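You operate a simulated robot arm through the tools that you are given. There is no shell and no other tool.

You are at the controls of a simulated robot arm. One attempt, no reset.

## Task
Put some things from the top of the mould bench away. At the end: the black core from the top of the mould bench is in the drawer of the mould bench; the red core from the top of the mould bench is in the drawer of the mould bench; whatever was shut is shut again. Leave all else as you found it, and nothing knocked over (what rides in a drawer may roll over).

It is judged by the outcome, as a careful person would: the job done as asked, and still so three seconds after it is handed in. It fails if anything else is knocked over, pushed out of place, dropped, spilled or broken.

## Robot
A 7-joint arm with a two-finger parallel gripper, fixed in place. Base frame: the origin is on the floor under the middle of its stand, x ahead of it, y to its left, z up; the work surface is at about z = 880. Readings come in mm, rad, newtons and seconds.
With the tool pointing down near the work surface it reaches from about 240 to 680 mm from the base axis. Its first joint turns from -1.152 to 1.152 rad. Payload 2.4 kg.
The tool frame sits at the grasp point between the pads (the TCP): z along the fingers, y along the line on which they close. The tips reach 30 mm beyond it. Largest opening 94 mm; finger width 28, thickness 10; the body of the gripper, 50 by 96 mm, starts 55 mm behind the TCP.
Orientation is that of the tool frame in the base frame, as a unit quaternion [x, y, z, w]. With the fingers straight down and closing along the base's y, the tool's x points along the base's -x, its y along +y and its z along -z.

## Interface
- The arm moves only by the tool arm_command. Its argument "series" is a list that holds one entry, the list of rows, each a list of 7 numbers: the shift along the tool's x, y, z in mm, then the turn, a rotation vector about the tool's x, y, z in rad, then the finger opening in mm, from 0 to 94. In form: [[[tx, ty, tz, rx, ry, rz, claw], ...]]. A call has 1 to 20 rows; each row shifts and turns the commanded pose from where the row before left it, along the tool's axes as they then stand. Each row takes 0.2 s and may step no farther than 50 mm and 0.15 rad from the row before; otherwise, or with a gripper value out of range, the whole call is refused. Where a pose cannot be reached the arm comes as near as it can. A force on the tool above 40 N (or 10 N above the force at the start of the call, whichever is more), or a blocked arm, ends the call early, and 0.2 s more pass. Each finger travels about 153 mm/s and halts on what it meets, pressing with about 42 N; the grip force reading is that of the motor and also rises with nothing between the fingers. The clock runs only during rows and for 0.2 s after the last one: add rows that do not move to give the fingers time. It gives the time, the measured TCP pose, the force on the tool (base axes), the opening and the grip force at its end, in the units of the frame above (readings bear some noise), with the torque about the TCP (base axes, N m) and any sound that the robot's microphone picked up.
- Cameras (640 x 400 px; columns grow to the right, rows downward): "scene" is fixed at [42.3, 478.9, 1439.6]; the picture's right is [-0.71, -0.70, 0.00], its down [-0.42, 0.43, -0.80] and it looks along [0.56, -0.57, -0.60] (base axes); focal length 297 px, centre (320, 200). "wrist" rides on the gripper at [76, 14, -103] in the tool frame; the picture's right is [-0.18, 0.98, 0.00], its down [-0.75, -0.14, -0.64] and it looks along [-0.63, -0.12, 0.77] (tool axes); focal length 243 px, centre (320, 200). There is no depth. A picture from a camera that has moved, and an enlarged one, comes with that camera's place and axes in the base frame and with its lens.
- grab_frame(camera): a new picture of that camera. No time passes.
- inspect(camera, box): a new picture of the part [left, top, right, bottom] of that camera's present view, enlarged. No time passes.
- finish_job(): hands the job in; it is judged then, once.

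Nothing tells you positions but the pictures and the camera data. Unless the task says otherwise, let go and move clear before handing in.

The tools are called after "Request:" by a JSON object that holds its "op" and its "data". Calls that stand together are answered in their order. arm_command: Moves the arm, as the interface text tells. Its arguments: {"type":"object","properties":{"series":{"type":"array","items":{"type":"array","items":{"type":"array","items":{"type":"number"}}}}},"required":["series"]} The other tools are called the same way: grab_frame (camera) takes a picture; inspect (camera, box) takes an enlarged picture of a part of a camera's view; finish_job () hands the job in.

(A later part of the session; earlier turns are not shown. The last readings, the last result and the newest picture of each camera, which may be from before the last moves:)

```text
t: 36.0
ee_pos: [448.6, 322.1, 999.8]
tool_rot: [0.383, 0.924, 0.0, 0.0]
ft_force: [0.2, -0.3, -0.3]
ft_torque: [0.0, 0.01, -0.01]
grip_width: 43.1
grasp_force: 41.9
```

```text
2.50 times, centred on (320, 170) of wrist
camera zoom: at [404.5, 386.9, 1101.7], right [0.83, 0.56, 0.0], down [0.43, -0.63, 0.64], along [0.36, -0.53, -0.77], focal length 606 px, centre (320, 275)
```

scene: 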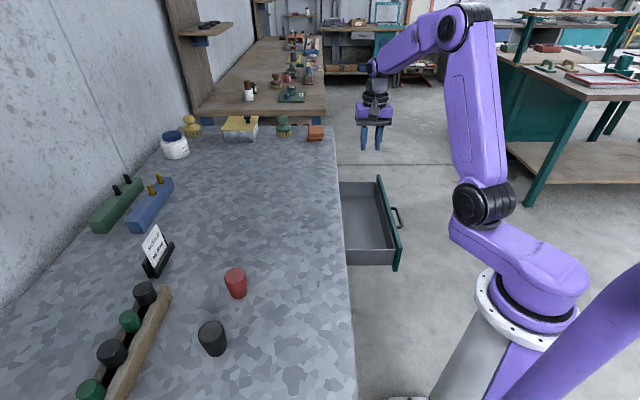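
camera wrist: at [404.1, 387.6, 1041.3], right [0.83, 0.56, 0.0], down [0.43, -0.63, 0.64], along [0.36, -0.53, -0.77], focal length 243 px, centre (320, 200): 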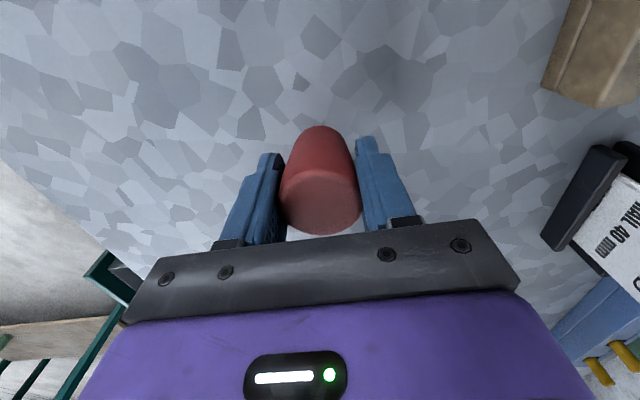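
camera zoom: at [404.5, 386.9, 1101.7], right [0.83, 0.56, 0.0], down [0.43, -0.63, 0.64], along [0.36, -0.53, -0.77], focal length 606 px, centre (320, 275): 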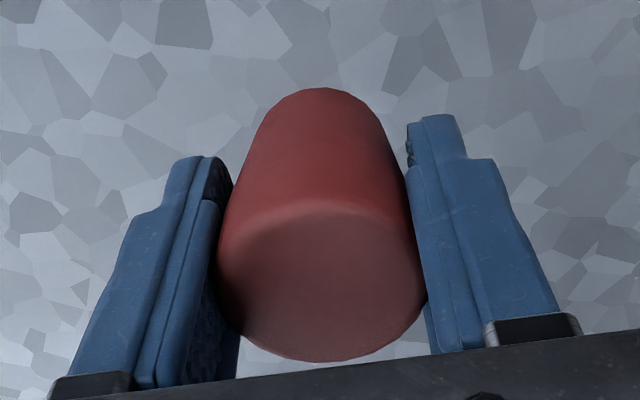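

The hold is steady, with the same picture as before. I'll carry it over to the drawer at a moderate, ramped speed.

Request:
{"op": "arm_command", "data": {"series": [[[-7.67, -6.42, 0, 0, 0, 0, 10], [-15.33, -12.84, 0, 0, 0, 0, 10], [-23, -19.26, 0, 0, 0, 0, 10], [-23, -19.26, 0, 0, 0, 0, 10], [-23, -19.26, 0, 0, 0, 0, 10], [-23, -19.26, 0, 0, 0, 0, 10], [-23, -19.26, 0, 0, 0, 0, 10], [-23, -19.26, 0, 0, 0, 0, 10], [-23, -19.26, 0, 0, 0, 0, 10], [0, 0, 0, 0, 0, 0, 10]]]}}

Request:
{"op": "inspect", "data": {"camera": "wrist", "box": [210, 90, 430, 250]}}

```text
t: 38.2
ee_pos: [468.5, 82.2, 999.3]
tool_rot: [0.383, 0.924, 0.0, 0.001]
ft_force: [-0.1, 0.0, -0.7]
ft_torque: [-0.03, 0.0, -0.01]
grip_width: 42.4
grasp_force: 41.8
```

```text
2.50 times, centred on (320, 170) of wrist
camera zoom: at [425.3, 147.1, 1101.5], right [0.82, 0.57, 0.0], down [0.43, -0.63, 0.64], along [0.36, -0.53, -0.77], focal length 606 px, centre (320, 275)
```

zoom: 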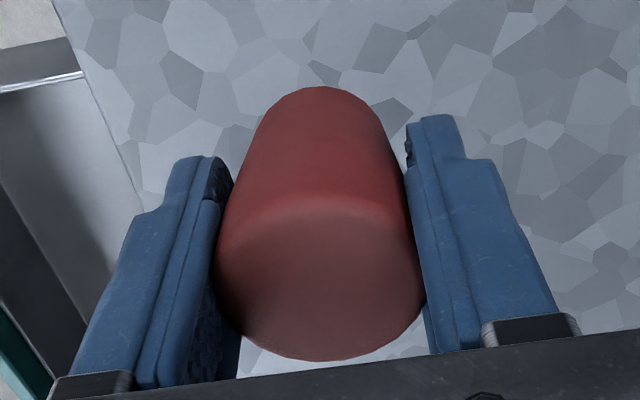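

Still held, and the width change looks like the core settling between the pads. I'll continue to above the drawer.

Request:
{"op": "arm_command", "data": {"series": [[[-15.33, -12.84, 0, 0, 0, 0, 10], [-23, -19.26, 0, 0, 0, 0, 10], [-23, -19.26, 0, 0, 0, 0, 10], [-23, -19.26, 0, 0, 0, 0, 10], [-23, -19.26, 0, 0, 0, 0, 10], [-23, -19.26, 0, 0, 0, 0, 10], [-23, -19.26, 0, 0, 0, 0, 10], [-23, -19.26, 0, 0, 0, 0, 10], [-23, -19.26, 0, 0, 0, 0, 10], [-7.2, -6.04, 0, 0, 0, 0, 10], [0, 0, 0, 0, 0, 0, 10]]]}}

Request:
{"op": "grab_frame", "data": {"camera": "wrist"}}

Request:
{"op": "inspect", "data": {"camera": "scene", "box": [310, 90, 450, 280]}}

```text
t: 40.6
ee_pos: [493.1, -186.7, 1000.2]
tool_rot: [0.383, 0.924, 0.001, 0.0]
ft_force: [0.2, 0.2, 0.1]
ft_torque: [0.0, 0.01, 0.04]
grip_width: 41.8
grasp_force: 41.9
```

```text
taken
camera wrist: at [448.5, -121.5, 1101.7], right [0.83, 0.56, 0.0], down [0.43, -0.63, 0.64], along [0.36, -0.53, -0.77], focal length 243 px, centre (320, 200)
```

wrist: 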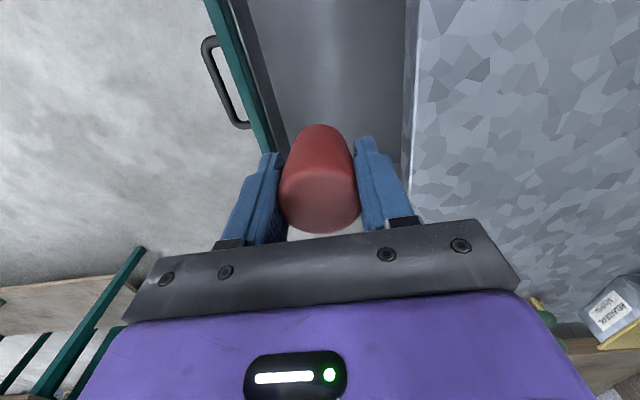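

```text
2.11 times, centred on (380, 185) of scene
camera zoom: at [42.3, 478.9, 1439.6], right [-0.71, -0.7, 0.0], down [-0.42, 0.43, -0.8], along [0.56, -0.57, -0.6], focal length 624 px, centre (194, 232)
```

zoom: 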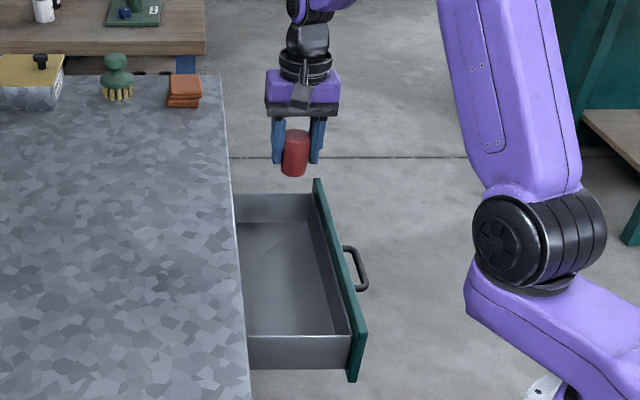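

The core is over the drawer. I'll lower it now, stopping short of the floor to check clearances.

Request:
{"op": "arm_command", "data": {"series": [[[0, 0, 10, 0, 0, 0, 10], [0, 0, 22, 0, 0, 0, 10], [0, 0, 28, 0, 0, 0, 10], [0, 0, 28, 0, 0, 0, 10], [0, 0, 28, 0, 0, 0, 10], [0, 0, 28, 0, 0, 0, 10], [0, 0, 22, 0, 0, 0, 10], [0, 0, 14, 0, 0, 0, 10], [0, 0, 8, 0, 0, 0, 10]]]}}

Request:
{"op": "inspect", "data": {"camera": "wrist", "box": [180, 0, 460, 250]}}

Request:
{"op": "inspect", "data": {"camera": "scene", "box": [320, 120, 440, 280]}}

```text
t: 42.6
ee_pos: [494.6, -185.0, 812.1]
tool_rot: [0.382, 0.924, 0.0, -0.001]
ft_force: [-0.1, -0.7, -1.3]
ft_torque: [0.0, -0.03, 0.01]
grip_width: 41.5
grasp_force: 41.9
```

```text
1.60 times, centred on (320, 125) of wrist
camera zoom: at [449.0, -120.8, 913.3], right [0.83, 0.56, 0.0], down [0.43, -0.63, 0.64], along [0.36, -0.53, -0.77], focal length 388 px, centre (320, 320)
```

zoom: 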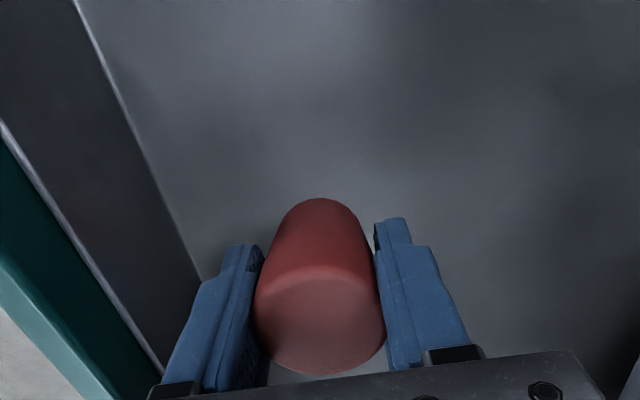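

```text
2.50 times, centred on (380, 200) of scene
camera zoom: at [42.3, 478.9, 1439.6], right [-0.71, -0.7, 0.0], down [-0.42, 0.43, -0.8], along [0.56, -0.57, -0.6], focal length 742 px, centre (170, 200)
```

zoom: 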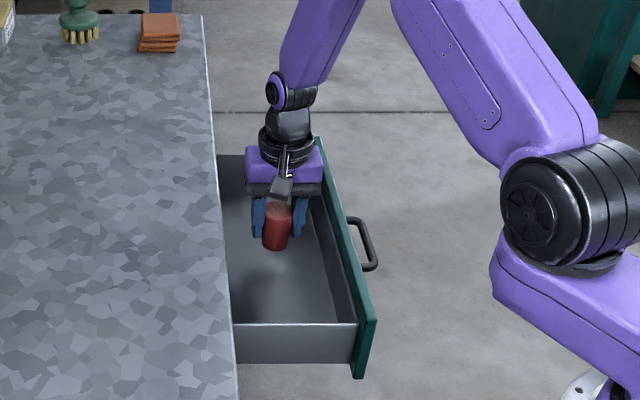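

Request:
{"op": "arm_command", "data": {"series": [[[0, 0, 7, 0, 0, 0, 10], [0, 0, 6, 0, 0, 0, 10], [0, 0, 4, 0, 0, 0, 10], [0, 0, 2, 0, 0, 0, 10], [0, 0, 0, 0, 0, 0, 10]]]}}

Request:
{"op": "inspect", "data": {"camera": "wrist", "box": [180, 0, 460, 250]}}

Request:
{"op": "inspect", "data": {"camera": "scene", "box": [340, 170, 410, 240]}}

```text
t: 43.8
ee_pos: [492.3, -184.5, 791.0]
tool_rot: [0.382, 0.924, -0.001, 0.0]
ft_force: [-0.1, -0.6, -0.6]
ft_torque: [0.01, 0.01, 0.01]
grip_width: 41.6
grasp_force: 41.9
```

```text
1.60 times, centred on (320, 125) of wrist
camera zoom: at [448.9, -120.3, 893.7], right [0.83, 0.56, 0.0], down [0.43, -0.63, 0.64], along [0.36, -0.53, -0.77], focal length 388 px, centre (320, 320)
```

zoom: 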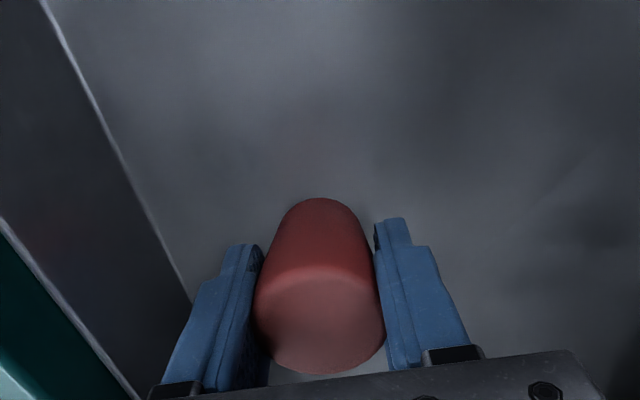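

```text
5.71 times, centred on (375, 205) of scene
camera zoom: at [42.3, 478.9, 1439.6], right [-0.71, -0.7, 0.0], down [-0.42, 0.43, -0.8], along [0.56, -0.57, -0.6], focal length 1695 px, centre (6, 171)
```

zoom: 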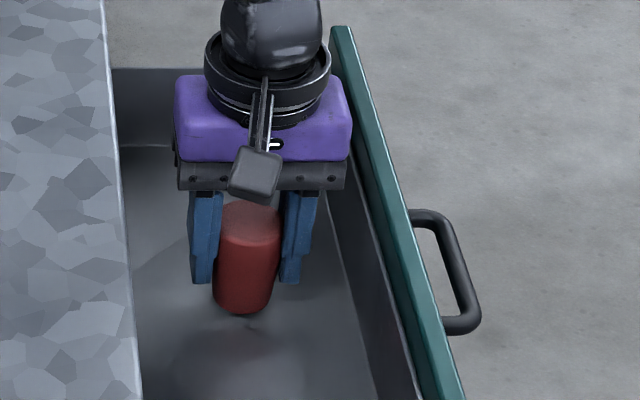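

Request:
{"op": "arm_command", "data": {"series": [[[0, 0, 2, 0, 0, 0, 10], [0, 0, 2, 0, 0, 0, 10], [0, 0, 0, 0, 0, 0, 10]]]}}

```text
t: 44.6
ee_pos: [492.6, -186.6, 788.0]
tool_rot: [0.383, 0.924, 0.0, 0.0]
ft_force: [0.0, -0.3, -0.4]
ft_torque: [-0.03, -0.01, 0.0]
grip_width: 41.6
grasp_force: 42.0
```

Request:
{"op": "arm_command", "data": {"series": [[[0, 0, 2, 0, 0, 0, 10], [0, 0, 2, 0, 0, 0, 10], [0, 0, 0, 0, 0, 0, 10]]]}}

```text
t: 45.4
ee_pos: [494.5, -185.3, 785.4]
tool_rot: [0.383, 0.924, 0.0, 0.0]
ft_force: [-6.7, 3.2, 27.9]
ft_torque: [0.31, 0.33, -0.08]
grip_width: 41.6
grasp_force: 41.9
```

The core has touched the drawer floor. I'll ease up a touch and open gently to leave it standing.

Request:
{"op": "arm_command", "data": {"series": [[[0, 0, -1, 0, 0, 0, 10], [0, 0, 0, 0, 0, 0, 38], [0, 0, 0, 0, 0, 0, 46], [0, 0, 0, 0, 0, 0, 54], [0, 0, 0, 0, 0, 0, 64], [0, 0, 0, 0, 0, 0, 66], [0, 0, 0, 0, 0, 0, 66]]]}}

Request:
{"op": "inspect", "data": {"camera": "wrist", "box": [180, 0, 460, 250]}}

Request:
{"op": "inspect", "data": {"camera": "scene", "box": [340, 170, 410, 240]}}

```text
t: 47.0
ee_pos: [493.6, -185.6, 786.0]
tool_rot: [0.383, 0.924, 0.0, 0.0]
ft_force: [0.0, -0.1, -0.3]
ft_torque: [0.02, -0.02, 0.02]
grip_width: 66.2
grasp_force: 0.0
```

```text
1.60 times, centred on (320, 125) of wrist
camera zoom: at [448.8, -120.7, 887.1], right [0.83, 0.56, 0.0], down [0.43, -0.63, 0.64], along [0.36, -0.53, -0.77], focal length 388 px, centre (320, 320)
```

zoom: 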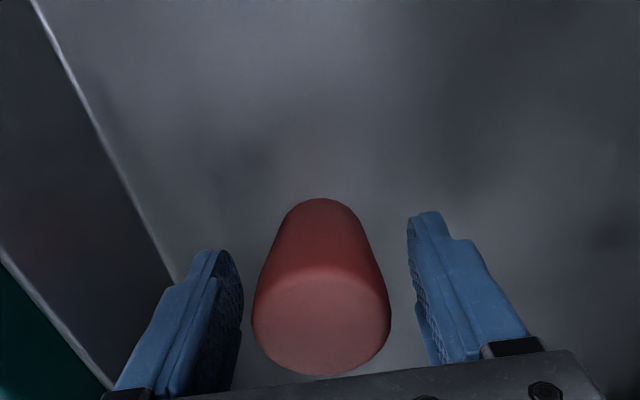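

```text
5.71 times, centred on (375, 205) of scene
camera zoom: at [42.3, 478.9, 1439.6], right [-0.71, -0.7, 0.0], down [-0.42, 0.43, -0.8], along [0.56, -0.57, -0.6], focal length 1695 px, centre (6, 171)
```

zoom: 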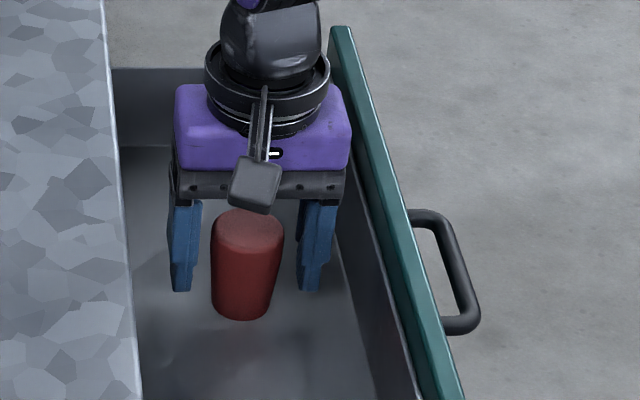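

The red core is standing in the drawer. Next I'll rise straight up and move over to the black core at about (377, 414).

Request:
{"op": "arm_command", "data": {"series": [[[0, 0, -25, 0, 0, 0, 68], [0, 0, -45, 0, 0, 0, 70], [0, 0, -48, 0, 0, 0, 74], [0, 0, -48, 0, 0, 0, 74], [0, 0, -48, 0, 0, 0, 74], [38.84, 26.28, -0.5, 0, 0, 0, 74], [38.84, 26.28, -0.5, 0, 0, 0, 74], [38.84, 26.28, -0.5, 0, 0, 0, 74], [38.84, 26.28, -0.5, 0, 0, 0, 74], [38.84, 26.28, -0.5, 0, 0, 0, 74], [38.84, 26.28, -0.5, 0, 0, 0, 74], [38.84, 26.28, -0.5, 0, 0, 0, 74], [38.84, 26.28, -0.5, 0, 0, 0, 74], [38.84, 26.28, -0.5, 0, 0, 0, 74], [38.84, 26.28, -0.5, 0, 0, 0, 74], [38.84, 26.28, -0.5, 0, 0, 0, 74], [38.84, 26.28, -0.5, 0, 0, 0, 74], [38.84, 26.28, -0.5, 0, 0, 0, 74], [0, 0, 0, 0, 0, 0, 74]]]}}

Request:
{"op": "grab_frame", "data": {"camera": "wrist"}}

Request:
{"op": "grab_frame", "data": {"camera": "scene"}}

```text
t: 51.0
ee_pos: [375.1, 413.7, 1004.7]
tool_rot: [0.383, 0.924, 0.0, -0.001]
ft_force: [-0.5, 0.2, 0.6]
ft_torque: [-0.01, 0.0, 0.02]
grip_width: 74.0
grasp_force: 0.0
```

```text
taken
camera wrist: at [332.0, 479.2, 1108.1], right [0.83, 0.56, 0.0], down [0.43, -0.63, 0.64], along [0.36, -0.53, -0.77], focal length 243 px, centre (320, 200)
```

wrist: 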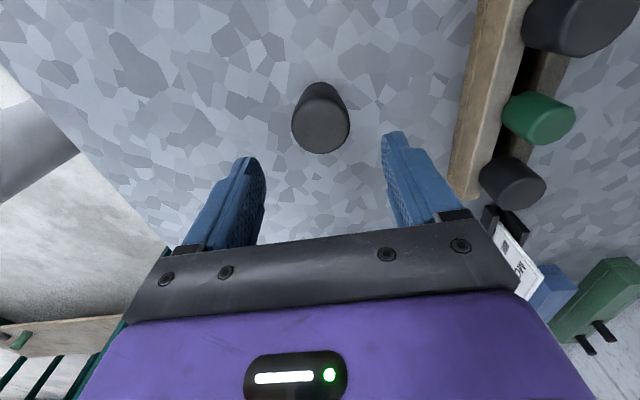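

```text
taken
```

scene: 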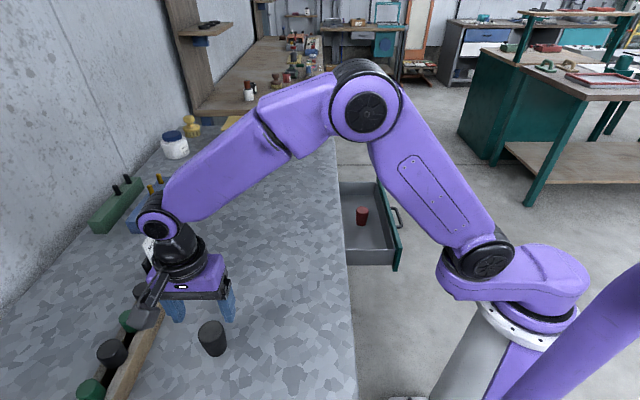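

Request:
{"op": "inspect", "data": {"camera": "wrist", "box": [270, 70, 380, 170]}}

Request:
{"op": "inspect", "data": {"camera": "wrist", "box": [360, 0, 640, 240]}}

```text
4.00 times, centred on (325, 120) of wrist
camera zoom: at [332.0, 479.2, 1108.1], right [0.83, 0.56, 0.0], down [0.43, -0.63, 0.64], along [0.36, -0.53, -0.77], focal length 970 px, centre (300, 520)
```

zoom: 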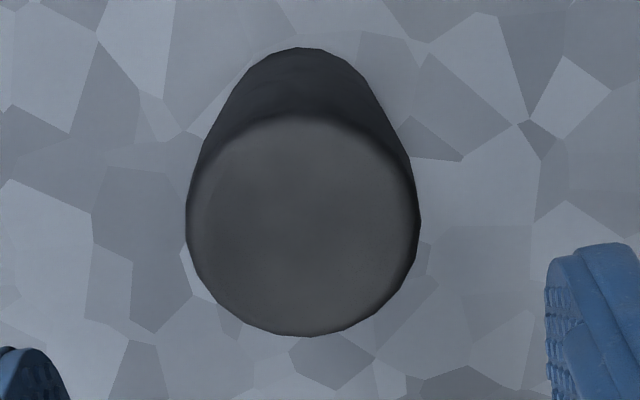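

```text
1.67 times, centred on (500, 120) of wrist
camera zoom: at [332.0, 479.2, 1108.1], right [0.83, 0.56, 0.0], down [0.43, -0.63, 0.64], along [0.36, -0.53, -0.77], focal length 404 px, centre (20, 333)
```

zoom: 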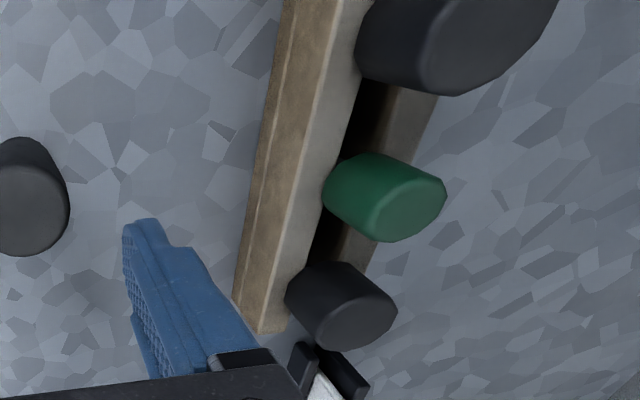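

The black core matches the red one in size; it is offset about 5 mm along the tool x and 1.5 mm along y. I'll correct, descend to the same relative height that worked, and close.

Request:
{"op": "arm_command", "data": {"series": [[[2.6, 0.8, 20, 0, 0, 0, 74], [2.6, 0.7, 20, 0, 0, 0, 74], [0, 0, 0, 0, 0, 0, 74]]]}}

Request:
{"op": "inspect", "data": {"camera": "wrist", "box": [240, 70, 400, 200]}}

```text
t: 51.8
ee_pos: [375.5, 417.1, 967.1]
tool_rot: [0.383, 0.924, 0.0, 0.0]
ft_force: [0.2, -0.2, 0.5]
ft_torque: [0.0, 0.02, 0.01]
grip_width: 73.9
grasp_force: 0.0
```

```text
3.08 times, centred on (320, 135) of wrist
camera zoom: at [330.6, 483.2, 1068.2], right [0.83, 0.56, 0.0], down [0.43, -0.63, 0.64], along [0.36, -0.53, -0.77], focal length 746 px, centre (320, 400)
```

zoom: 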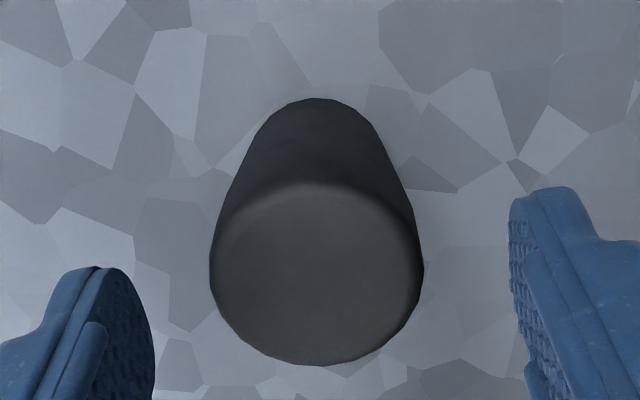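

Request:
{"op": "arm_command", "data": {"series": [[[0, -0.4, 20, 0, 0, 0, 74], [0, -0.3, 14, 0, 0, 0, 74], [0, 0, 7, 0, 0, 0, 74], [0, 0, 0, 0, 0, 0, 74], [0, 0, 0, 0, 0, 0, 60], [0, 0, 0, 0, 0, 0, 48], [0, 0, 0, 0, 0, 0, 38], [0, 0, 0, 0, 0, 0, 20], [0, 0, 0, 0, 0, 0, 10], [0, 0, 0, 0, 0, 0, 10]]]}}

Request:
{"op": "inspect", "data": {"camera": "wrist", "box": [210, 90, 430, 250]}}

```text
t: 54.0
ee_pos: [375.0, 419.2, 925.0]
tool_rot: [0.383, 0.924, 0.0, 0.001]
ft_force: [0.1, -0.6, 0.2]
ft_torque: [-0.03, -0.06, -0.01]
grip_width: 41.7
grasp_force: 42.1
```

```text
2.50 times, centred on (320, 170) of wrist
camera zoom: at [330.5, 483.2, 1026.3], right [0.83, 0.56, 0.0], down [0.43, -0.63, 0.64], along [0.36, -0.53, -0.77], focal length 606 px, centre (320, 275)
```

zoom: 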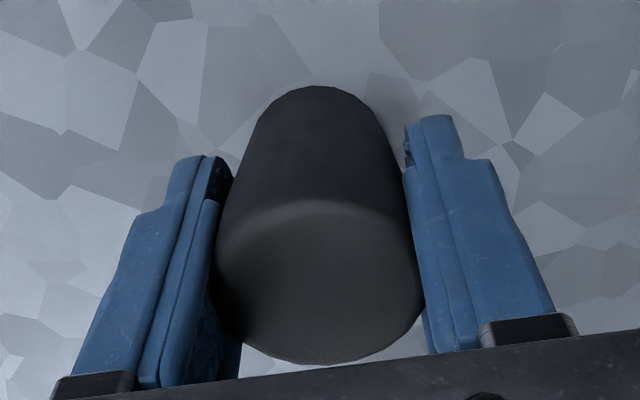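

Gripped at 41.7 mm. Slow lift with a check.

Request:
{"op": "arm_command", "data": {"series": [[[0, 0, -2, 0, 0, 0, 10], [0, 0, -3, 0, 0, 0, 10], [0, 0, -4, 0, 0, 0, 10], [0, 0, -5, 0, 0, 0, 10], [0, 0, -6, 0, 0, 0, 10], [0, 0, -4, 0, 0, 0, 10], [0, 0, 0, 0, 0, 0, 10]]]}}

Request:
{"op": "inspect", "data": {"camera": "wrist", "box": [210, 90, 430, 250]}}

```text
t: 55.6
ee_pos: [375.0, 417.7, 949.0]
tool_rot: [0.382, 0.924, 0.001, -0.001]
ft_force: [-0.5, -0.1, -0.6]
ft_torque: [-0.02, 0.04, -0.01]
grip_width: 41.3
grasp_force: 42.4
```

```text
2.50 times, centred on (320, 170) of wrist
camera zoom: at [330.2, 482.4, 1051.0], right [0.83, 0.56, 0.0], down [0.43, -0.63, 0.64], along [0.36, -0.53, -0.77], focal length 606 px, centre (320, 275)
```

zoom: 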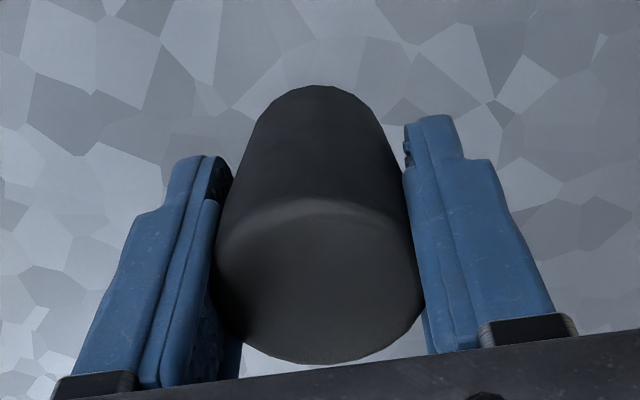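

Request:
{"op": "arm_command", "data": {"series": [[[0, 0, -5, 0, 0, 0, 10], [0, 0, -10, 0, 0, 0, 10], [0, 0, -13, 0, 0, 0, 10], [0, 0, -13, 0, 0, 0, 10], [0, 0, -8, 0, 0, 0, 10], [-7.74, -6.33, -2, 0, 0, 0, 10], [-15.5, -12.65, 0, 0, 0, 0, 10], [-23.2, -18.98, 0, 0, 0, 0, 10], [-23.2, -18.98, 0, 0, 0, 0, 10], [-23.2, -18.98, 0, 0, 0, 0, 10], [-23.2, -18.98, 0, 0, 0, 0, 10], [-23.2, -18.98, 0, 0, 0, 0, 10], [-23.2, -18.98, 0, 0, 0, 0, 10], [-23.2, -18.98, 0, 0, 0, 0, 10], [-23.2, -18.98, 0, 0, 0, 0, 10], [0, 0, 0, 0, 0, 0, 10]]]}}

Request:
{"op": "grab_frame", "data": {"camera": "wrist"}}

```text
t: 59.0
ee_pos: [402.2, 149.5, 999.9]
tool_rot: [0.383, 0.924, 0.0, 0.0]
ft_force: [-0.2, 0.2, -0.1]
ft_torque: [-0.01, 0.01, -0.03]
grip_width: 41.4
grasp_force: 42.1
```

```text
taken
camera wrist: at [357.5, 214.2, 1102.3], right [0.83, 0.56, 0.0], down [0.43, -0.63, 0.64], along [0.36, -0.53, -0.77], focal length 243 px, centre (320, 200)
```

wrist: 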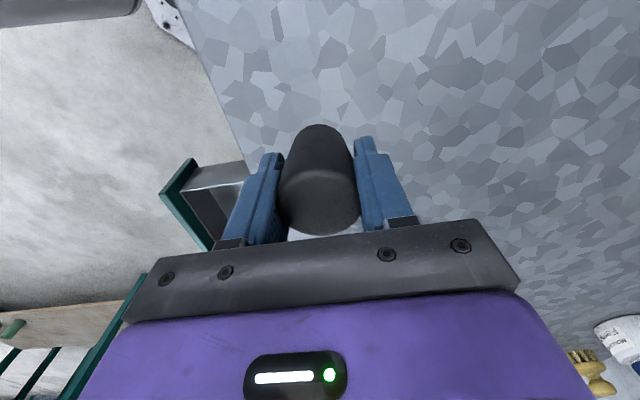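

Held steady. I'll continue to the second spot in the drawer, nearer than the red core.

Request:
{"op": "arm_command", "data": {"series": [[[-15.5, -12.65, 0, 0, 0, 0, 10], [-23.2, -18.98, 0, 0, 0, 0, 10], [-23.2, -18.98, 0, 0, 0, 0, 10], [-23.2, -18.98, 0, 0, 0, 0, 10], [-23.2, -18.98, 0, 0, 0, 0, 10], [-23.2, -18.98, 0, 0, 0, 0, 10], [-23.2, -18.98, 0, 0, 0, 0, 10], [-23.2, -18.98, 0, 0, 0, 0, 10], [-23.2, -18.98, 0, 0, 0, 0, 10], [-9.6, -7.85, 0, 0, 0, 0, 10], [0, 0, 0, 0, 0, 0, 10]]]}}

Request:
{"op": "grab_frame", "data": {"camera": "wrist"}}

Request:
{"op": "inspect", "data": {"camera": "scene", "box": [310, 90, 450, 280]}}

```text
t: 61.4
ee_pos: [429.4, -122.4, 999.7]
tool_rot: [0.382, 0.924, 0.001, 0.0]
ft_force: [-0.2, 0.5, -0.3]
ft_torque: [-0.02, 0.0, -0.01]
grip_width: 41.4
grasp_force: 42.2
```

```text
taken
camera wrist: at [384.4, -57.9, 1101.4], right [0.83, 0.56, 0.0], down [0.43, -0.63, 0.64], along [0.36, -0.53, -0.77], focal length 243 px, centre (320, 200)
```

wrist: 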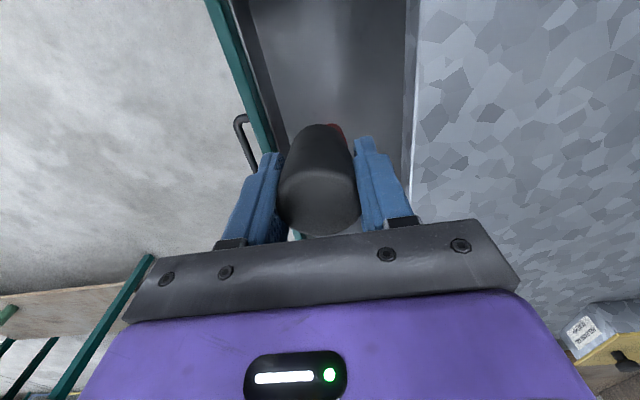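

```text
2.11 times, centred on (380, 185) of scene
camera zoom: at [42.3, 478.9, 1439.6], right [-0.71, -0.7, 0.0], down [-0.42, 0.43, -0.8], along [0.56, -0.57, -0.6], focal length 624 px, centre (194, 232)
```

zoom: 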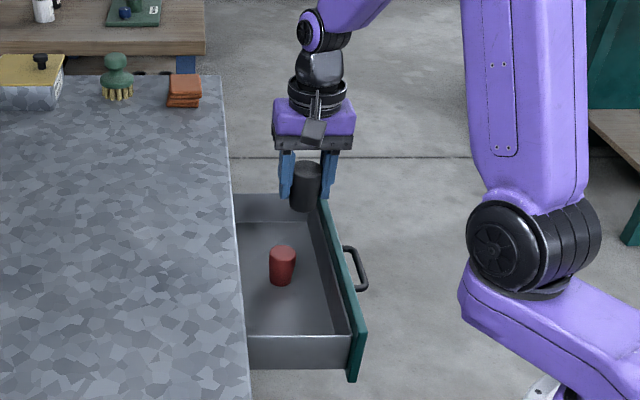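

The spot ahead of the red core is clear. Lowering the black core.

Request:
{"op": "arm_command", "data": {"series": [[[0, 0, 10, 0, 0, 0, 10], [0, 0, 22, 0, 0, 0, 10], [0, 0, 28, 0, 0, 0, 10], [0, 0, 28, 0, 0, 0, 10], [0, 0, 28, 0, 0, 0, 10], [0, 0, 28, 0, 0, 0, 10], [0, 0, 22, 0, 0, 0, 10], [0, 0, 14, 0, 0, 0, 10], [0, 0, 8, 0, 0, 0, 10], [0, 0, 6, 0, 0, 0, 10], [0, 0, 6, 0, 0, 0, 10], [0, 0, 0, 0, 0, 0, 10]]]}}

Request:
{"op": "inspect", "data": {"camera": "wrist", "box": [180, 0, 460, 250]}}

Request:
{"op": "inspect", "data": {"camera": "scene", "box": [330, 150, 430, 280]}}

```text
t: 64.0
ee_pos: [428.0, -122.6, 799.4]
tool_rot: [0.382, 0.924, 0.0, 0.0]
ft_force: [0.1, -0.1, 0.4]
ft_torque: [0.01, 0.01, -0.02]
grip_width: 41.6
grasp_force: 42.1
```

```text
1.60 times, centred on (320, 125) of wrist
camera zoom: at [383.9, -57.4, 901.5], right [0.83, 0.56, 0.0], down [0.43, -0.63, 0.64], along [0.36, -0.53, -0.77], focal length 388 px, centre (320, 320)
```

zoom: 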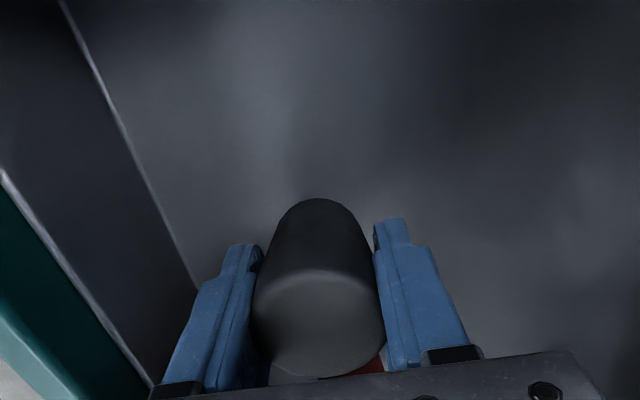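

```text
3.08 times, centred on (380, 215) of scene
camera zoom: at [42.3, 478.9, 1439.6], right [-0.71, -0.7, 0.0], down [-0.42, 0.43, -0.8], along [0.56, -0.57, -0.6], focal length 913 px, centre (135, 154)
```

zoom: 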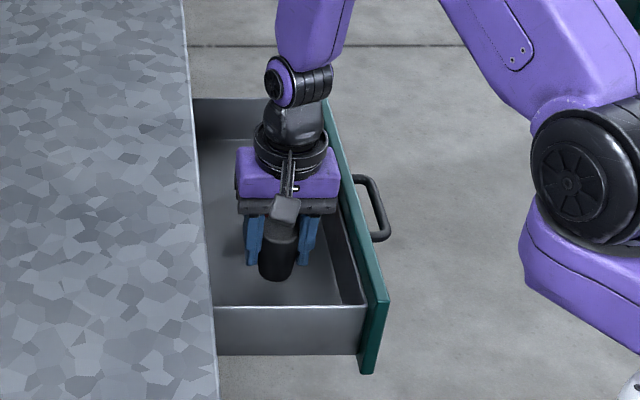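

Request:
{"op": "arm_command", "data": {"series": [[[0, 0, 4, 0, 0, 0, 10], [0, 0, 3, 0, 0, 0, 10], [0, 0, 2, 0, 0, 0, 10], [0, 0, 2, 0, 0, 0, 10], [0, 0, 0, 0, 0, 0, 10]]]}}

```text
t: 65.2
ee_pos: [429.0, -122.3, 788.6]
tool_rot: [0.383, 0.924, 0.0, -0.001]
ft_force: [-0.8, 0.5, -0.7]
ft_torque: [-0.01, -0.01, 0.0]
grip_width: 41.2
grasp_force: 41.4
```

Request:
{"op": "arm_command", "data": {"series": [[[0, 0, 1.5, 0, 0, 0, 10], [0, 0, 1.5, 0, 0, 0, 10], [0, 0, 0, 0, 0, 0, 10]]]}}

```text
t: 66.0
ee_pos: [429.8, -122.7, 784.8]
tool_rot: [0.382, 0.924, 0.0, 0.0]
ft_force: [0.8, 0.8, -1.3]
ft_torque: [0.01, -0.01, 0.0]
grip_width: 41.4
grasp_force: 41.5
```

Request:
{"op": "arm_command", "data": {"series": [[[0, 0, 1, 0, 0, 0, 10], [0, 0, 1, 0, 0, 0, 10], [0, 0, 0, 0, 0, 0, 10]]]}}

```text
t: 66.8
ee_pos: [429.1, -122.1, 783.0]
tool_rot: [0.383, 0.924, -0.001, 0.001]
ft_force: [-1.9, 1.1, 11.3]
ft_torque: [0.19, -0.05, 0.01]
grip_width: 41.3
grasp_force: 41.6
```

Contact with the drawer floor (11 N). I'll release gently and check that it stands.

Request:
{"op": "arm_command", "data": {"series": [[[0, 0, 0, 0, 0, 0, 38], [0, 0, 0, 0, 0, 0, 46], [0, 0, 0, 0, 0, 0, 54], [0, 0, 0, 0, 0, 0, 64], [0, 0, 0, 0, 0, 0, 66], [0, 0, -10, 0, 0, 0, 66], [0, 0, -20, 0, 0, 0, 66], [0, 0, -40, 0, 0, 0, 66], [0, 0, -45, 0, 0, 0, 66], [0, 0, -45, 0, 0, 0, 60], [0, 0, -45, 0, 0, 0, 60], [0, 0, 0, 0, 0, 0, 60]]]}}

Request:
{"op": "grab_frame", "data": {"camera": "wrist"}}

Request:
{"op": "grab_frame", "data": {"camera": "scene"}}

```text
t: 69.4
ee_pos: [428.7, -123.0, 989.7]
tool_rot: [0.383, 0.924, -0.001, 0.001]
ft_force: [-0.7, 0.4, 0.3]
ft_torque: [0.01, 0.0, 0.03]
grip_width: 60.1
grasp_force: 0.0
```

```text
taken
camera wrist: at [384.3, -57.5, 1092.2], right [0.83, 0.56, 0.0], down [0.43, -0.63, 0.64], along [0.36, -0.53, -0.77], focal length 243 px, centre (320, 200)
```

wrist: 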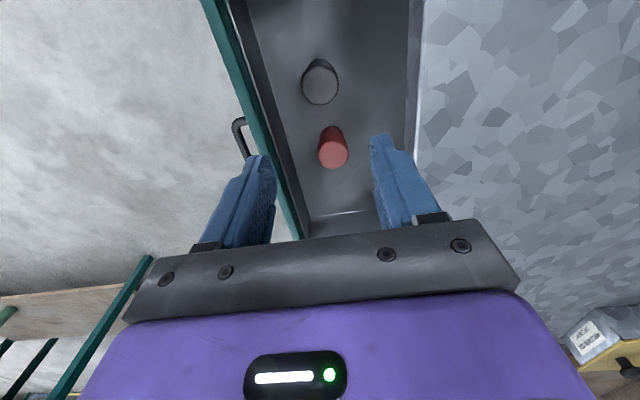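

```text
taken
```

scene: 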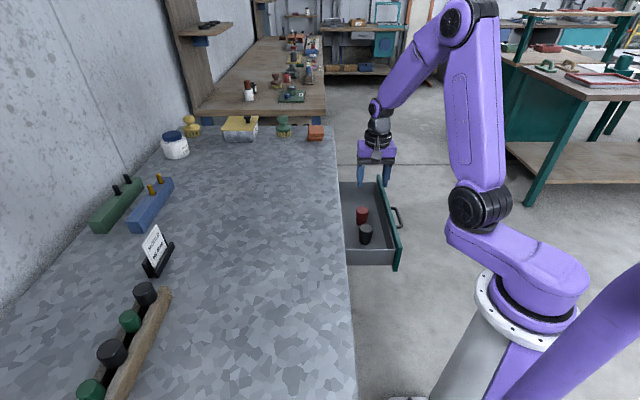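

Both cores are standing in the drawer. Next I'll go back to the tilted pose in front of the handle to close it.

Request:
{"op": "arm_command", "data": {"series": [[[-15.3, -36.5, -7.5, 0, 0, 0, 50], [-15.3, -36.5, -7.5, 0, 0, 0, 40], [-15.3, -36.5, -7.5, 0, 0, 0, 30], [-15.3, -36.5, -7.5, 0, 0, 0, 28], [-15.2, -36.5, -7.5, 0, 0, 0, 28], [0, 0, 0, -0.15, 0, 0, 28], [0, 0, 0, -0.15, 0, 0, 28], [0, 0, 0, -0.15, 0, 0, 28], [0, 0, 0, -0.15, 0, 0, 28], [0, 0, 0, -0.15, 0, 0, 28], [0, 0, 0, 0, 0, 0, 28]]]}}

Request:
{"op": "grab_frame", "data": {"camera": "wrist"}}

```text
t: 71.8
ee_pos: [353.3, -304.9, 1026.2]
tool_rot: [0.356, 0.859, 0.339, 0.14]
ft_force: [1.2, -1.0, 0.0]
ft_torque: [-0.03, -0.01, 0.0]
grip_width: 28.1
grasp_force: 0.1
```

```text
taken
camera wrist: at [257.2, -292.9, 1110.6], right [0.64, 0.38, 0.67], down [0.15, -0.92, 0.37], along [0.76, -0.14, -0.64], focal length 243 px, centre (320, 200)
```

wrist: 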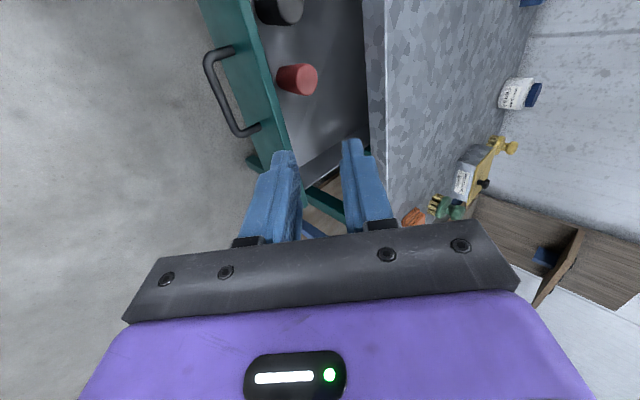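

Request:
{"op": "arm_command", "data": {"series": [[[0, -27.2, 29.2, 0, 0, 0, 28], [0, -27.2, 29.2, 0, 0, 0, 28], [0, -27.2, 29.2, 0, 0, 0, 28], [0, -27.2, 29.2, 0, 0, 0, 28], [0, -20.4, 22, 0, 0, 0, 28], [0, 0, 0, 0, 0, 0, 28]]]}}

Request:
{"op": "inspect", "data": {"camera": "wrist", "box": [220, 20, 440, 240]}}

```text
t: 73.2
ee_pos: [353.8, -303.6, 834.8]
tool_rot: [0.357, 0.86, 0.338, 0.14]
ft_force: [0.0, 0.0, -0.4]
ft_torque: [-0.03, -0.03, 0.0]
grip_width: 28.0
grasp_force: 0.0
```

```text
1.82 times, centred on (330, 130) of wrist
camera zoom: at [257.2, -291.1, 919.3], right [0.64, 0.38, 0.67], down [0.15, -0.92, 0.37], along [0.75, -0.14, -0.64], focal length 441 px, centre (302, 327)
```

zoom: 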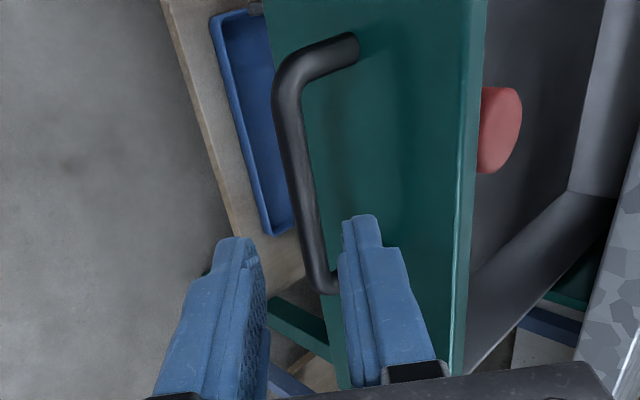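

Request:
{"op": "arm_command", "data": {"series": [[[0, 0, 16, 0, 0, 0, 28], [0, 0, 16, 0, 0, 0, 28], [0, 0, 14, 0, 0, 0, 28], [0, 0, 10, 0, 0, 0, 28], [0, 0, 0, 0, 0, 0, 28]]]}}

Request:
{"op": "inspect", "data": {"camera": "wrist", "box": [220, 60, 440, 240]}}

```text
t: 74.4
ee_pos: [380.4, -277.9, 795.0]
tool_rot: [0.357, 0.86, 0.337, 0.14]
ft_force: [0.3, 0.6, 0.4]
ft_torque: [0.0, 0.01, -0.01]
grip_width: 28.1
grasp_force: 0.1
```

```text
2.22 times, centred on (330, 150) of wrist
camera zoom: at [285.0, -265.4, 879.2], right [0.64, 0.38, 0.67], down [0.15, -0.92, 0.37], along [0.75, -0.14, -0.64], focal length 539 px, centre (298, 311)
```

zoom: 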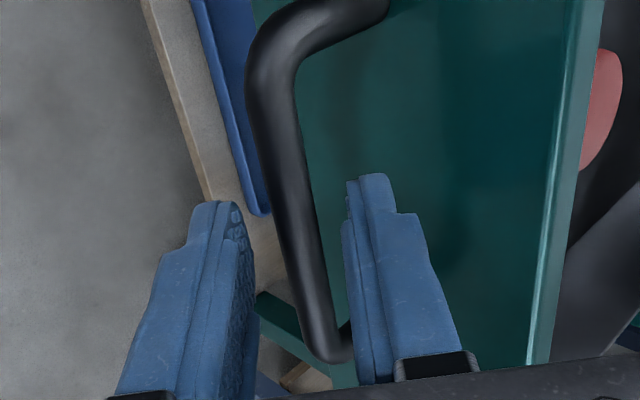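

The bar is between the fingers again. I'll close and start pushing the drawer in slowly.

Request:
{"op": "arm_command", "data": {"series": [[[0, -0.7, 0, 0, 0, 0, 20], [0, 0, 0, 0, 0, 0, 10], [0, 0, 0, 0, 0, 0, 4], [0, 0, 0, 0, 0, 0, 4], [0, 0, 0, 0, 0, 0, 4]]]}}

```text
t: 75.6
ee_pos: [380.9, -278.0, 794.4]
tool_rot: [0.355, 0.86, 0.339, 0.141]
ft_force: [1.2, 0.9, 14.2]
ft_torque: [0.08, -0.35, 1.09]
grip_width: 11.8
grasp_force: 44.4
```

Request:
{"op": "arm_command", "data": {"series": [[[0, 1.9, -0.1, 0, 0, 0, 4], [0, 2.9, 2.7, 0, 0, 0, 4], [0.1, 4.4, 4.1, 0, 0, 0, 4], [0.1, 5.8, 5.4, 0, 0, 0, 4], [0.1, 5.8, 5.4, 0, 0, 0, 4], [0.1, 5.8, 5.4, 0, 0, 0, 4], [0.1, 5.8, 5.4, 0, 0, 0, 4], [0.1, 5.8, 5.4, 0, 0, 0, 4], [0, 2.9, 2.7, 0, 0, 0, 4], [0, 0, 0, 0, 0, 0, 4]]]}}

Request:
{"op": "grab_frame", "data": {"camera": "scene"}}

```text
t: 77.8
ee_pos: [420.4, -239.7, 795.4]
tool_rot: [0.357, 0.86, 0.336, 0.14]
ft_force: [7.7, -9.0, -21.6]
ft_torque: [-1.13, -0.59, 0.34]
grip_width: 11.5
grasp_force: 45.1
```

```text
taken
```

scene: 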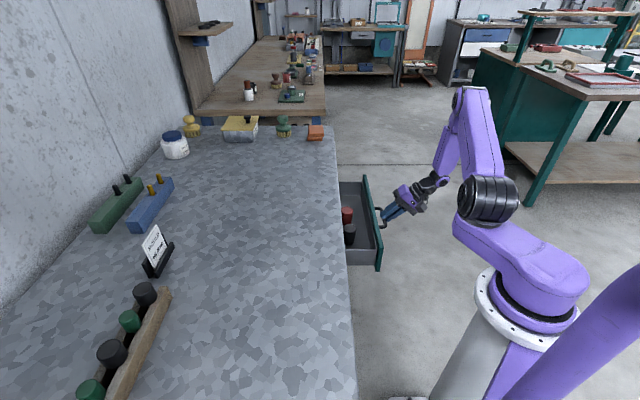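

Request:
{"op": "arm_command", "data": {"series": [[[-0.5, 1.2, 3.0, 0, 0, 0, 4], [0, 4.2, 4.2, 0, 0, 0, 4], [0, 5.8, 5.4, 0, 0, 0, 4], [0, 5.8, 5.4, 0, 0, 0, 4], [0, 5.8, 5.4, 0, 0, 0, 4], [0, 5.8, 5.4, 0, 0, 0, 4], [0, 5.8, 5.4, 0, 0, 0, 4], [0, 5.8, 5.4, 0, 0, 0, 4], [0, 2.9, 2.7, 0, 0, 0, 4], [0, 0, 0, 0, 0, 0, 4]]]}}

Request:
{"op": "grab_frame", "data": {"camera": "scene"}}

```text
t: 80.0
ee_pos: [460.5, -198.3, 794.6]
tool_rot: [0.356, 0.86, 0.338, 0.14]
ft_force: [3.8, -4.0, 9.3]
ft_torque: [-0.38, -0.6, 0.71]
grip_width: 11.5
grasp_force: 45.4
```

```text
taken
```

scene: 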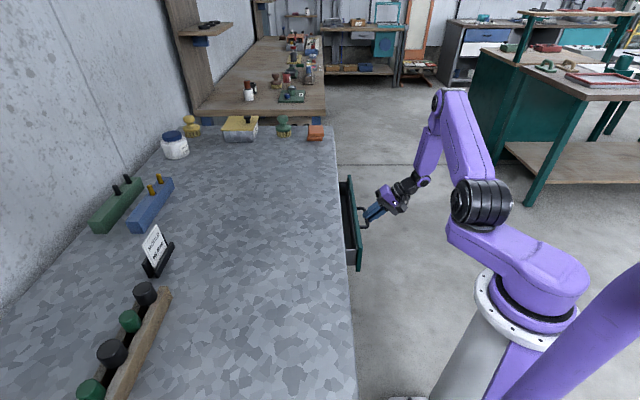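

Request:
{"op": "arm_command", "data": {"series": [[[-0.2, 2.9, 2.7, 0, 0, 0, 4], [0, 5.8, 5.4, 0, 0, 0, 4], [0, 5.8, 5.4, 0, 0, 0, 4], [0, 5.8, 5.4, 0, 0, 0, 4], [0, 5.8, 5.4, 0, 0, 0, 4], [0, 5.8, 5.4, 0, 0, 0, 4], [0, 5.8, 5.4, 0, 0, 0, 4], [0, 4.4, 4.1, 0, 0, 0, 4], [0, 2.9, 2.7, 0, 0, 0, 4], [0, 0, 0, 0, 0, 0, 4]]]}}

Request:
{"op": "grab_frame", "data": {"camera": "scene"}}

```text
t: 82.2
ee_pos: [505.6, -151.5, 795.7]
tool_rot: [0.354, 0.86, 0.34, 0.141]
ft_force: [3.9, 2.1, 22.6]
ft_torque: [-0.41, -1.23, 0.18]
grip_width: 11.8
grasp_force: 45.2
```

```text
taken
```

scene: 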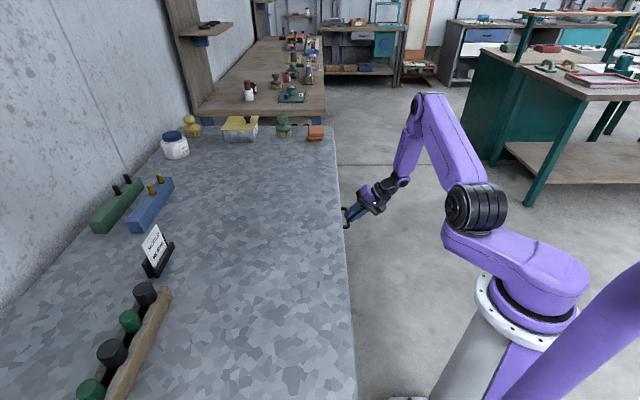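

About 8 mm remain. I'll ease the vertical load and push the last bit slowly until the stop.

Request:
{"op": "arm_command", "data": {"series": [[[0, 2.2, 0.4, 0, 0, 0, 4], [0, 1.5, 1.4, 0, 0, 0, 4], [0, 1.5, 1.4, 0, 0, 0, 4], [0, 0, 0, 0, 0, 0, 4]]]}}

```text
t: 83.2
ee_pos: [508.9, -149.0, 795.2]
tool_rot: [0.356, 0.86, 0.338, 0.14]
ft_force: [5.1, 0.2, 3.5]
ft_torque: [-0.8, -1.0, 0.38]
grip_width: 11.4
grasp_force: 45.2
```

Request:
{"op": "arm_command", "data": {"series": [[[0, 0.75, 0.7, 0, 0, 0, 4], [0, 0.75, 0.7, 0, 0, 0, 4], [0, 0.75, 0.7, 0, 0, 0, 4], [0, 0, 0, 0, 0, 0, 4]]]}}

Request:
{"op": "inspect", "data": {"camera": "wrist", "box": [220, 60, 440, 240]}}

```text
t: 84.2
ee_pos: [511.2, -147.7, 795.1]
tool_rot: [0.356, 0.86, 0.337, 0.14]
ft_force: [5.9, -4.9, -5.7]
ft_torque: [-0.78, -0.7, 0.67]
grip_width: 11.7
grasp_force: 44.9
```

```text
2.22 times, centred on (330, 150) of wrist
camera zoom: at [415.1, -134.7, 879.5], right [0.64, 0.38, 0.67], down [0.15, -0.91, 0.37], along [0.75, -0.14, -0.64], focal length 539 px, centre (298, 311)
```

zoom: 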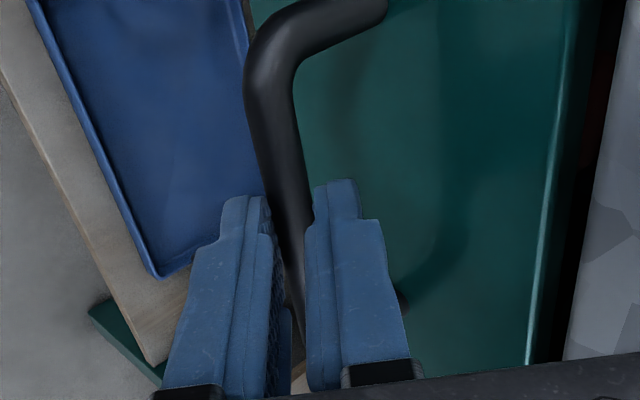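

Nearly home, with perhaps 1–2 mm left. I'll keep nudging until the end stop is felt.

Request:
{"op": "arm_command", "data": {"series": [[[0, 0.75, 0.7, 0, 0, 0, 4], [0, 0.75, 0.7, 0, 0, 0, 4], [0, 0, 0, 0, 0, 0, 4]]]}}

```text
t: 85.0
ee_pos: [512.4, -147.1, 794.7]
tool_rot: [0.358, 0.86, 0.337, 0.139]
ft_force: [-1.3, -9.6, -16.8]
ft_torque: [-1.02, -0.44, 0.66]
grip_width: 11.8
grasp_force: 44.8
```

Request:
{"op": "arm_command", "data": {"series": [[[0, -0.7, 0.75, 0, 0, 0, 4], [0, 0.75, 0.7, 0, 0, 0, 4], [0, 0.75, 0.7, 0, 0, 0, 4], [0, 0, 0, 0, 0, 0, 4]]]}}

Request:
{"op": "inspect", "data": {"camera": "wrist", "box": [220, 60, 440, 240]}}

```text
t: 85.8
ee_pos: [512.2, -147.3, 794.7]
tool_rot: [0.356, 0.86, 0.338, 0.141]
ft_force: [-7.4, -0.2, 6.5]
ft_torque: [-0.67, -0.68, 0.56]
grip_width: 11.7
grasp_force: 44.7
stopped in row 4: the force on the tool passed its limit at 42 N (the readings are from after the stop); the commanded pose is now the measured one
```

```text
2.22 times, centred on (330, 150) of wrist
camera zoom: at [415.7, -134.2, 879.4], right [0.64, 0.38, 0.67], down [0.15, -0.91, 0.37], along [0.75, -0.14, -0.64], focal length 539 px, centre (298, 311)
```

zoom: 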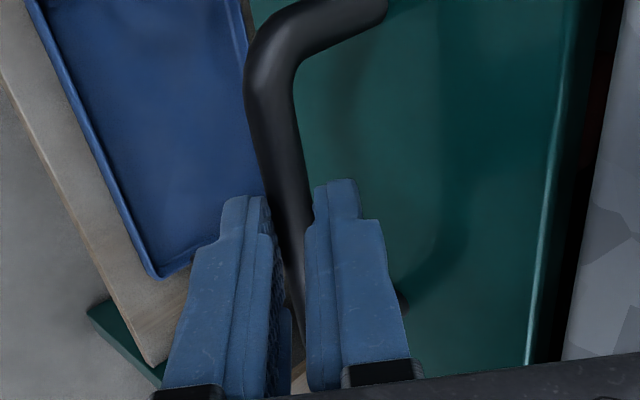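

The end stop is reached and the grasp point is back where it was when the drawer was first shut. I'll open the fingers and back off along the approach line.

Request:
{"op": "arm_command", "data": {"series": [[[0, 0, 0, 0, 0, 0, 16], [0, 0, 0, 0, 0, 0, 26], [0, 0, 0, 0, 0, 0, 28], [0, 0, 0, 0, 0, 0, 28]]]}}

Request:
{"op": "inspect", "data": {"camera": "wrist", "box": [220, 60, 440, 240]}}

```text
t: 86.8
ee_pos: [513.4, -146.5, 794.5]
tool_rot: [0.358, 0.859, 0.338, 0.14]
ft_force: [-0.3, -1.0, 0.4]
ft_torque: [-0.03, 0.0, 0.01]
grip_width: 28.0
grasp_force: 0.1
```

```text
2.22 times, centred on (330, 150) of wrist
camera zoom: at [416.5, -133.8, 879.2], right [0.64, 0.38, 0.67], down [0.15, -0.92, 0.37], along [0.75, -0.14, -0.64], focal length 539 px, centre (298, 311)
```

zoom: 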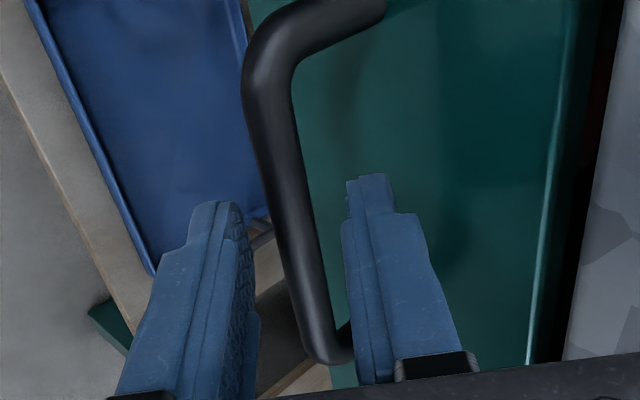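

Request:
{"op": "arm_command", "data": {"series": [[[0, 0, -12, 0, 0, 0, 28], [0, 0, -20, 0, 0, 0, 28], [0, 0, -24, 0, 0, 0, 30], [0, 0, 0, 0, 0, 0, 30]]]}}

Request:
{"op": "inspect", "data": {"camera": "wrist", "box": [240, 20, 440, 240]}}

Request:
{"op": "inspect", "data": {"camera": "scene", "box": [280, 120, 420, 260]}}

```text
t: 87.8
ee_pos: [486.7, -171.6, 835.6]
tool_rot: [0.357, 0.859, 0.338, 0.14]
ft_force: [0.2, 0.0, -0.3]
ft_torque: [0.0, 0.0, 0.02]
grip_width: 29.9
grasp_force: 0.2
```

```text
1.82 times, centred on (340, 130) of wrist
camera zoom: at [390.0, -159.0, 919.3], right [0.64, 0.38, 0.67], down [0.15, -0.92, 0.37], along [0.75, -0.14, -0.64], focal length 441 px, centre (284, 327)
```

zoom: 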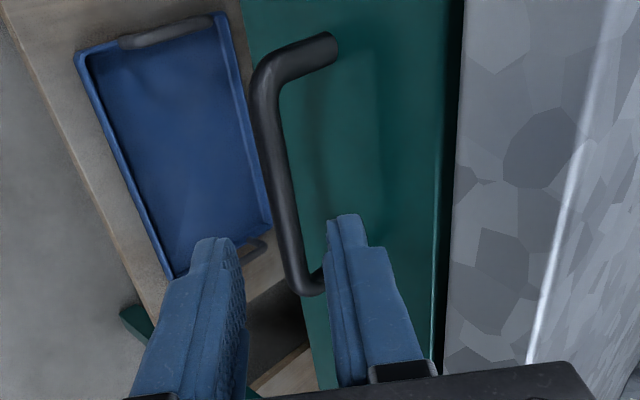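

```text
2.86 times, centred on (350, 190) of scene
camera zoom: at [42.3, 478.9, 1439.6], right [-0.71, -0.7, 0.0], down [-0.42, 0.43, -0.8], along [0.56, -0.57, -0.6], focal length 848 px, centre (234, 229)
```

zoom: 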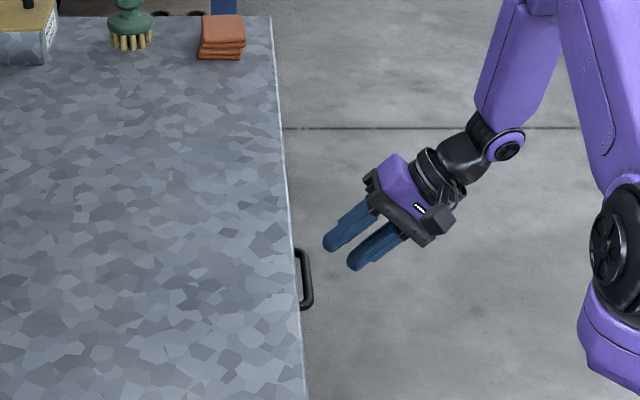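

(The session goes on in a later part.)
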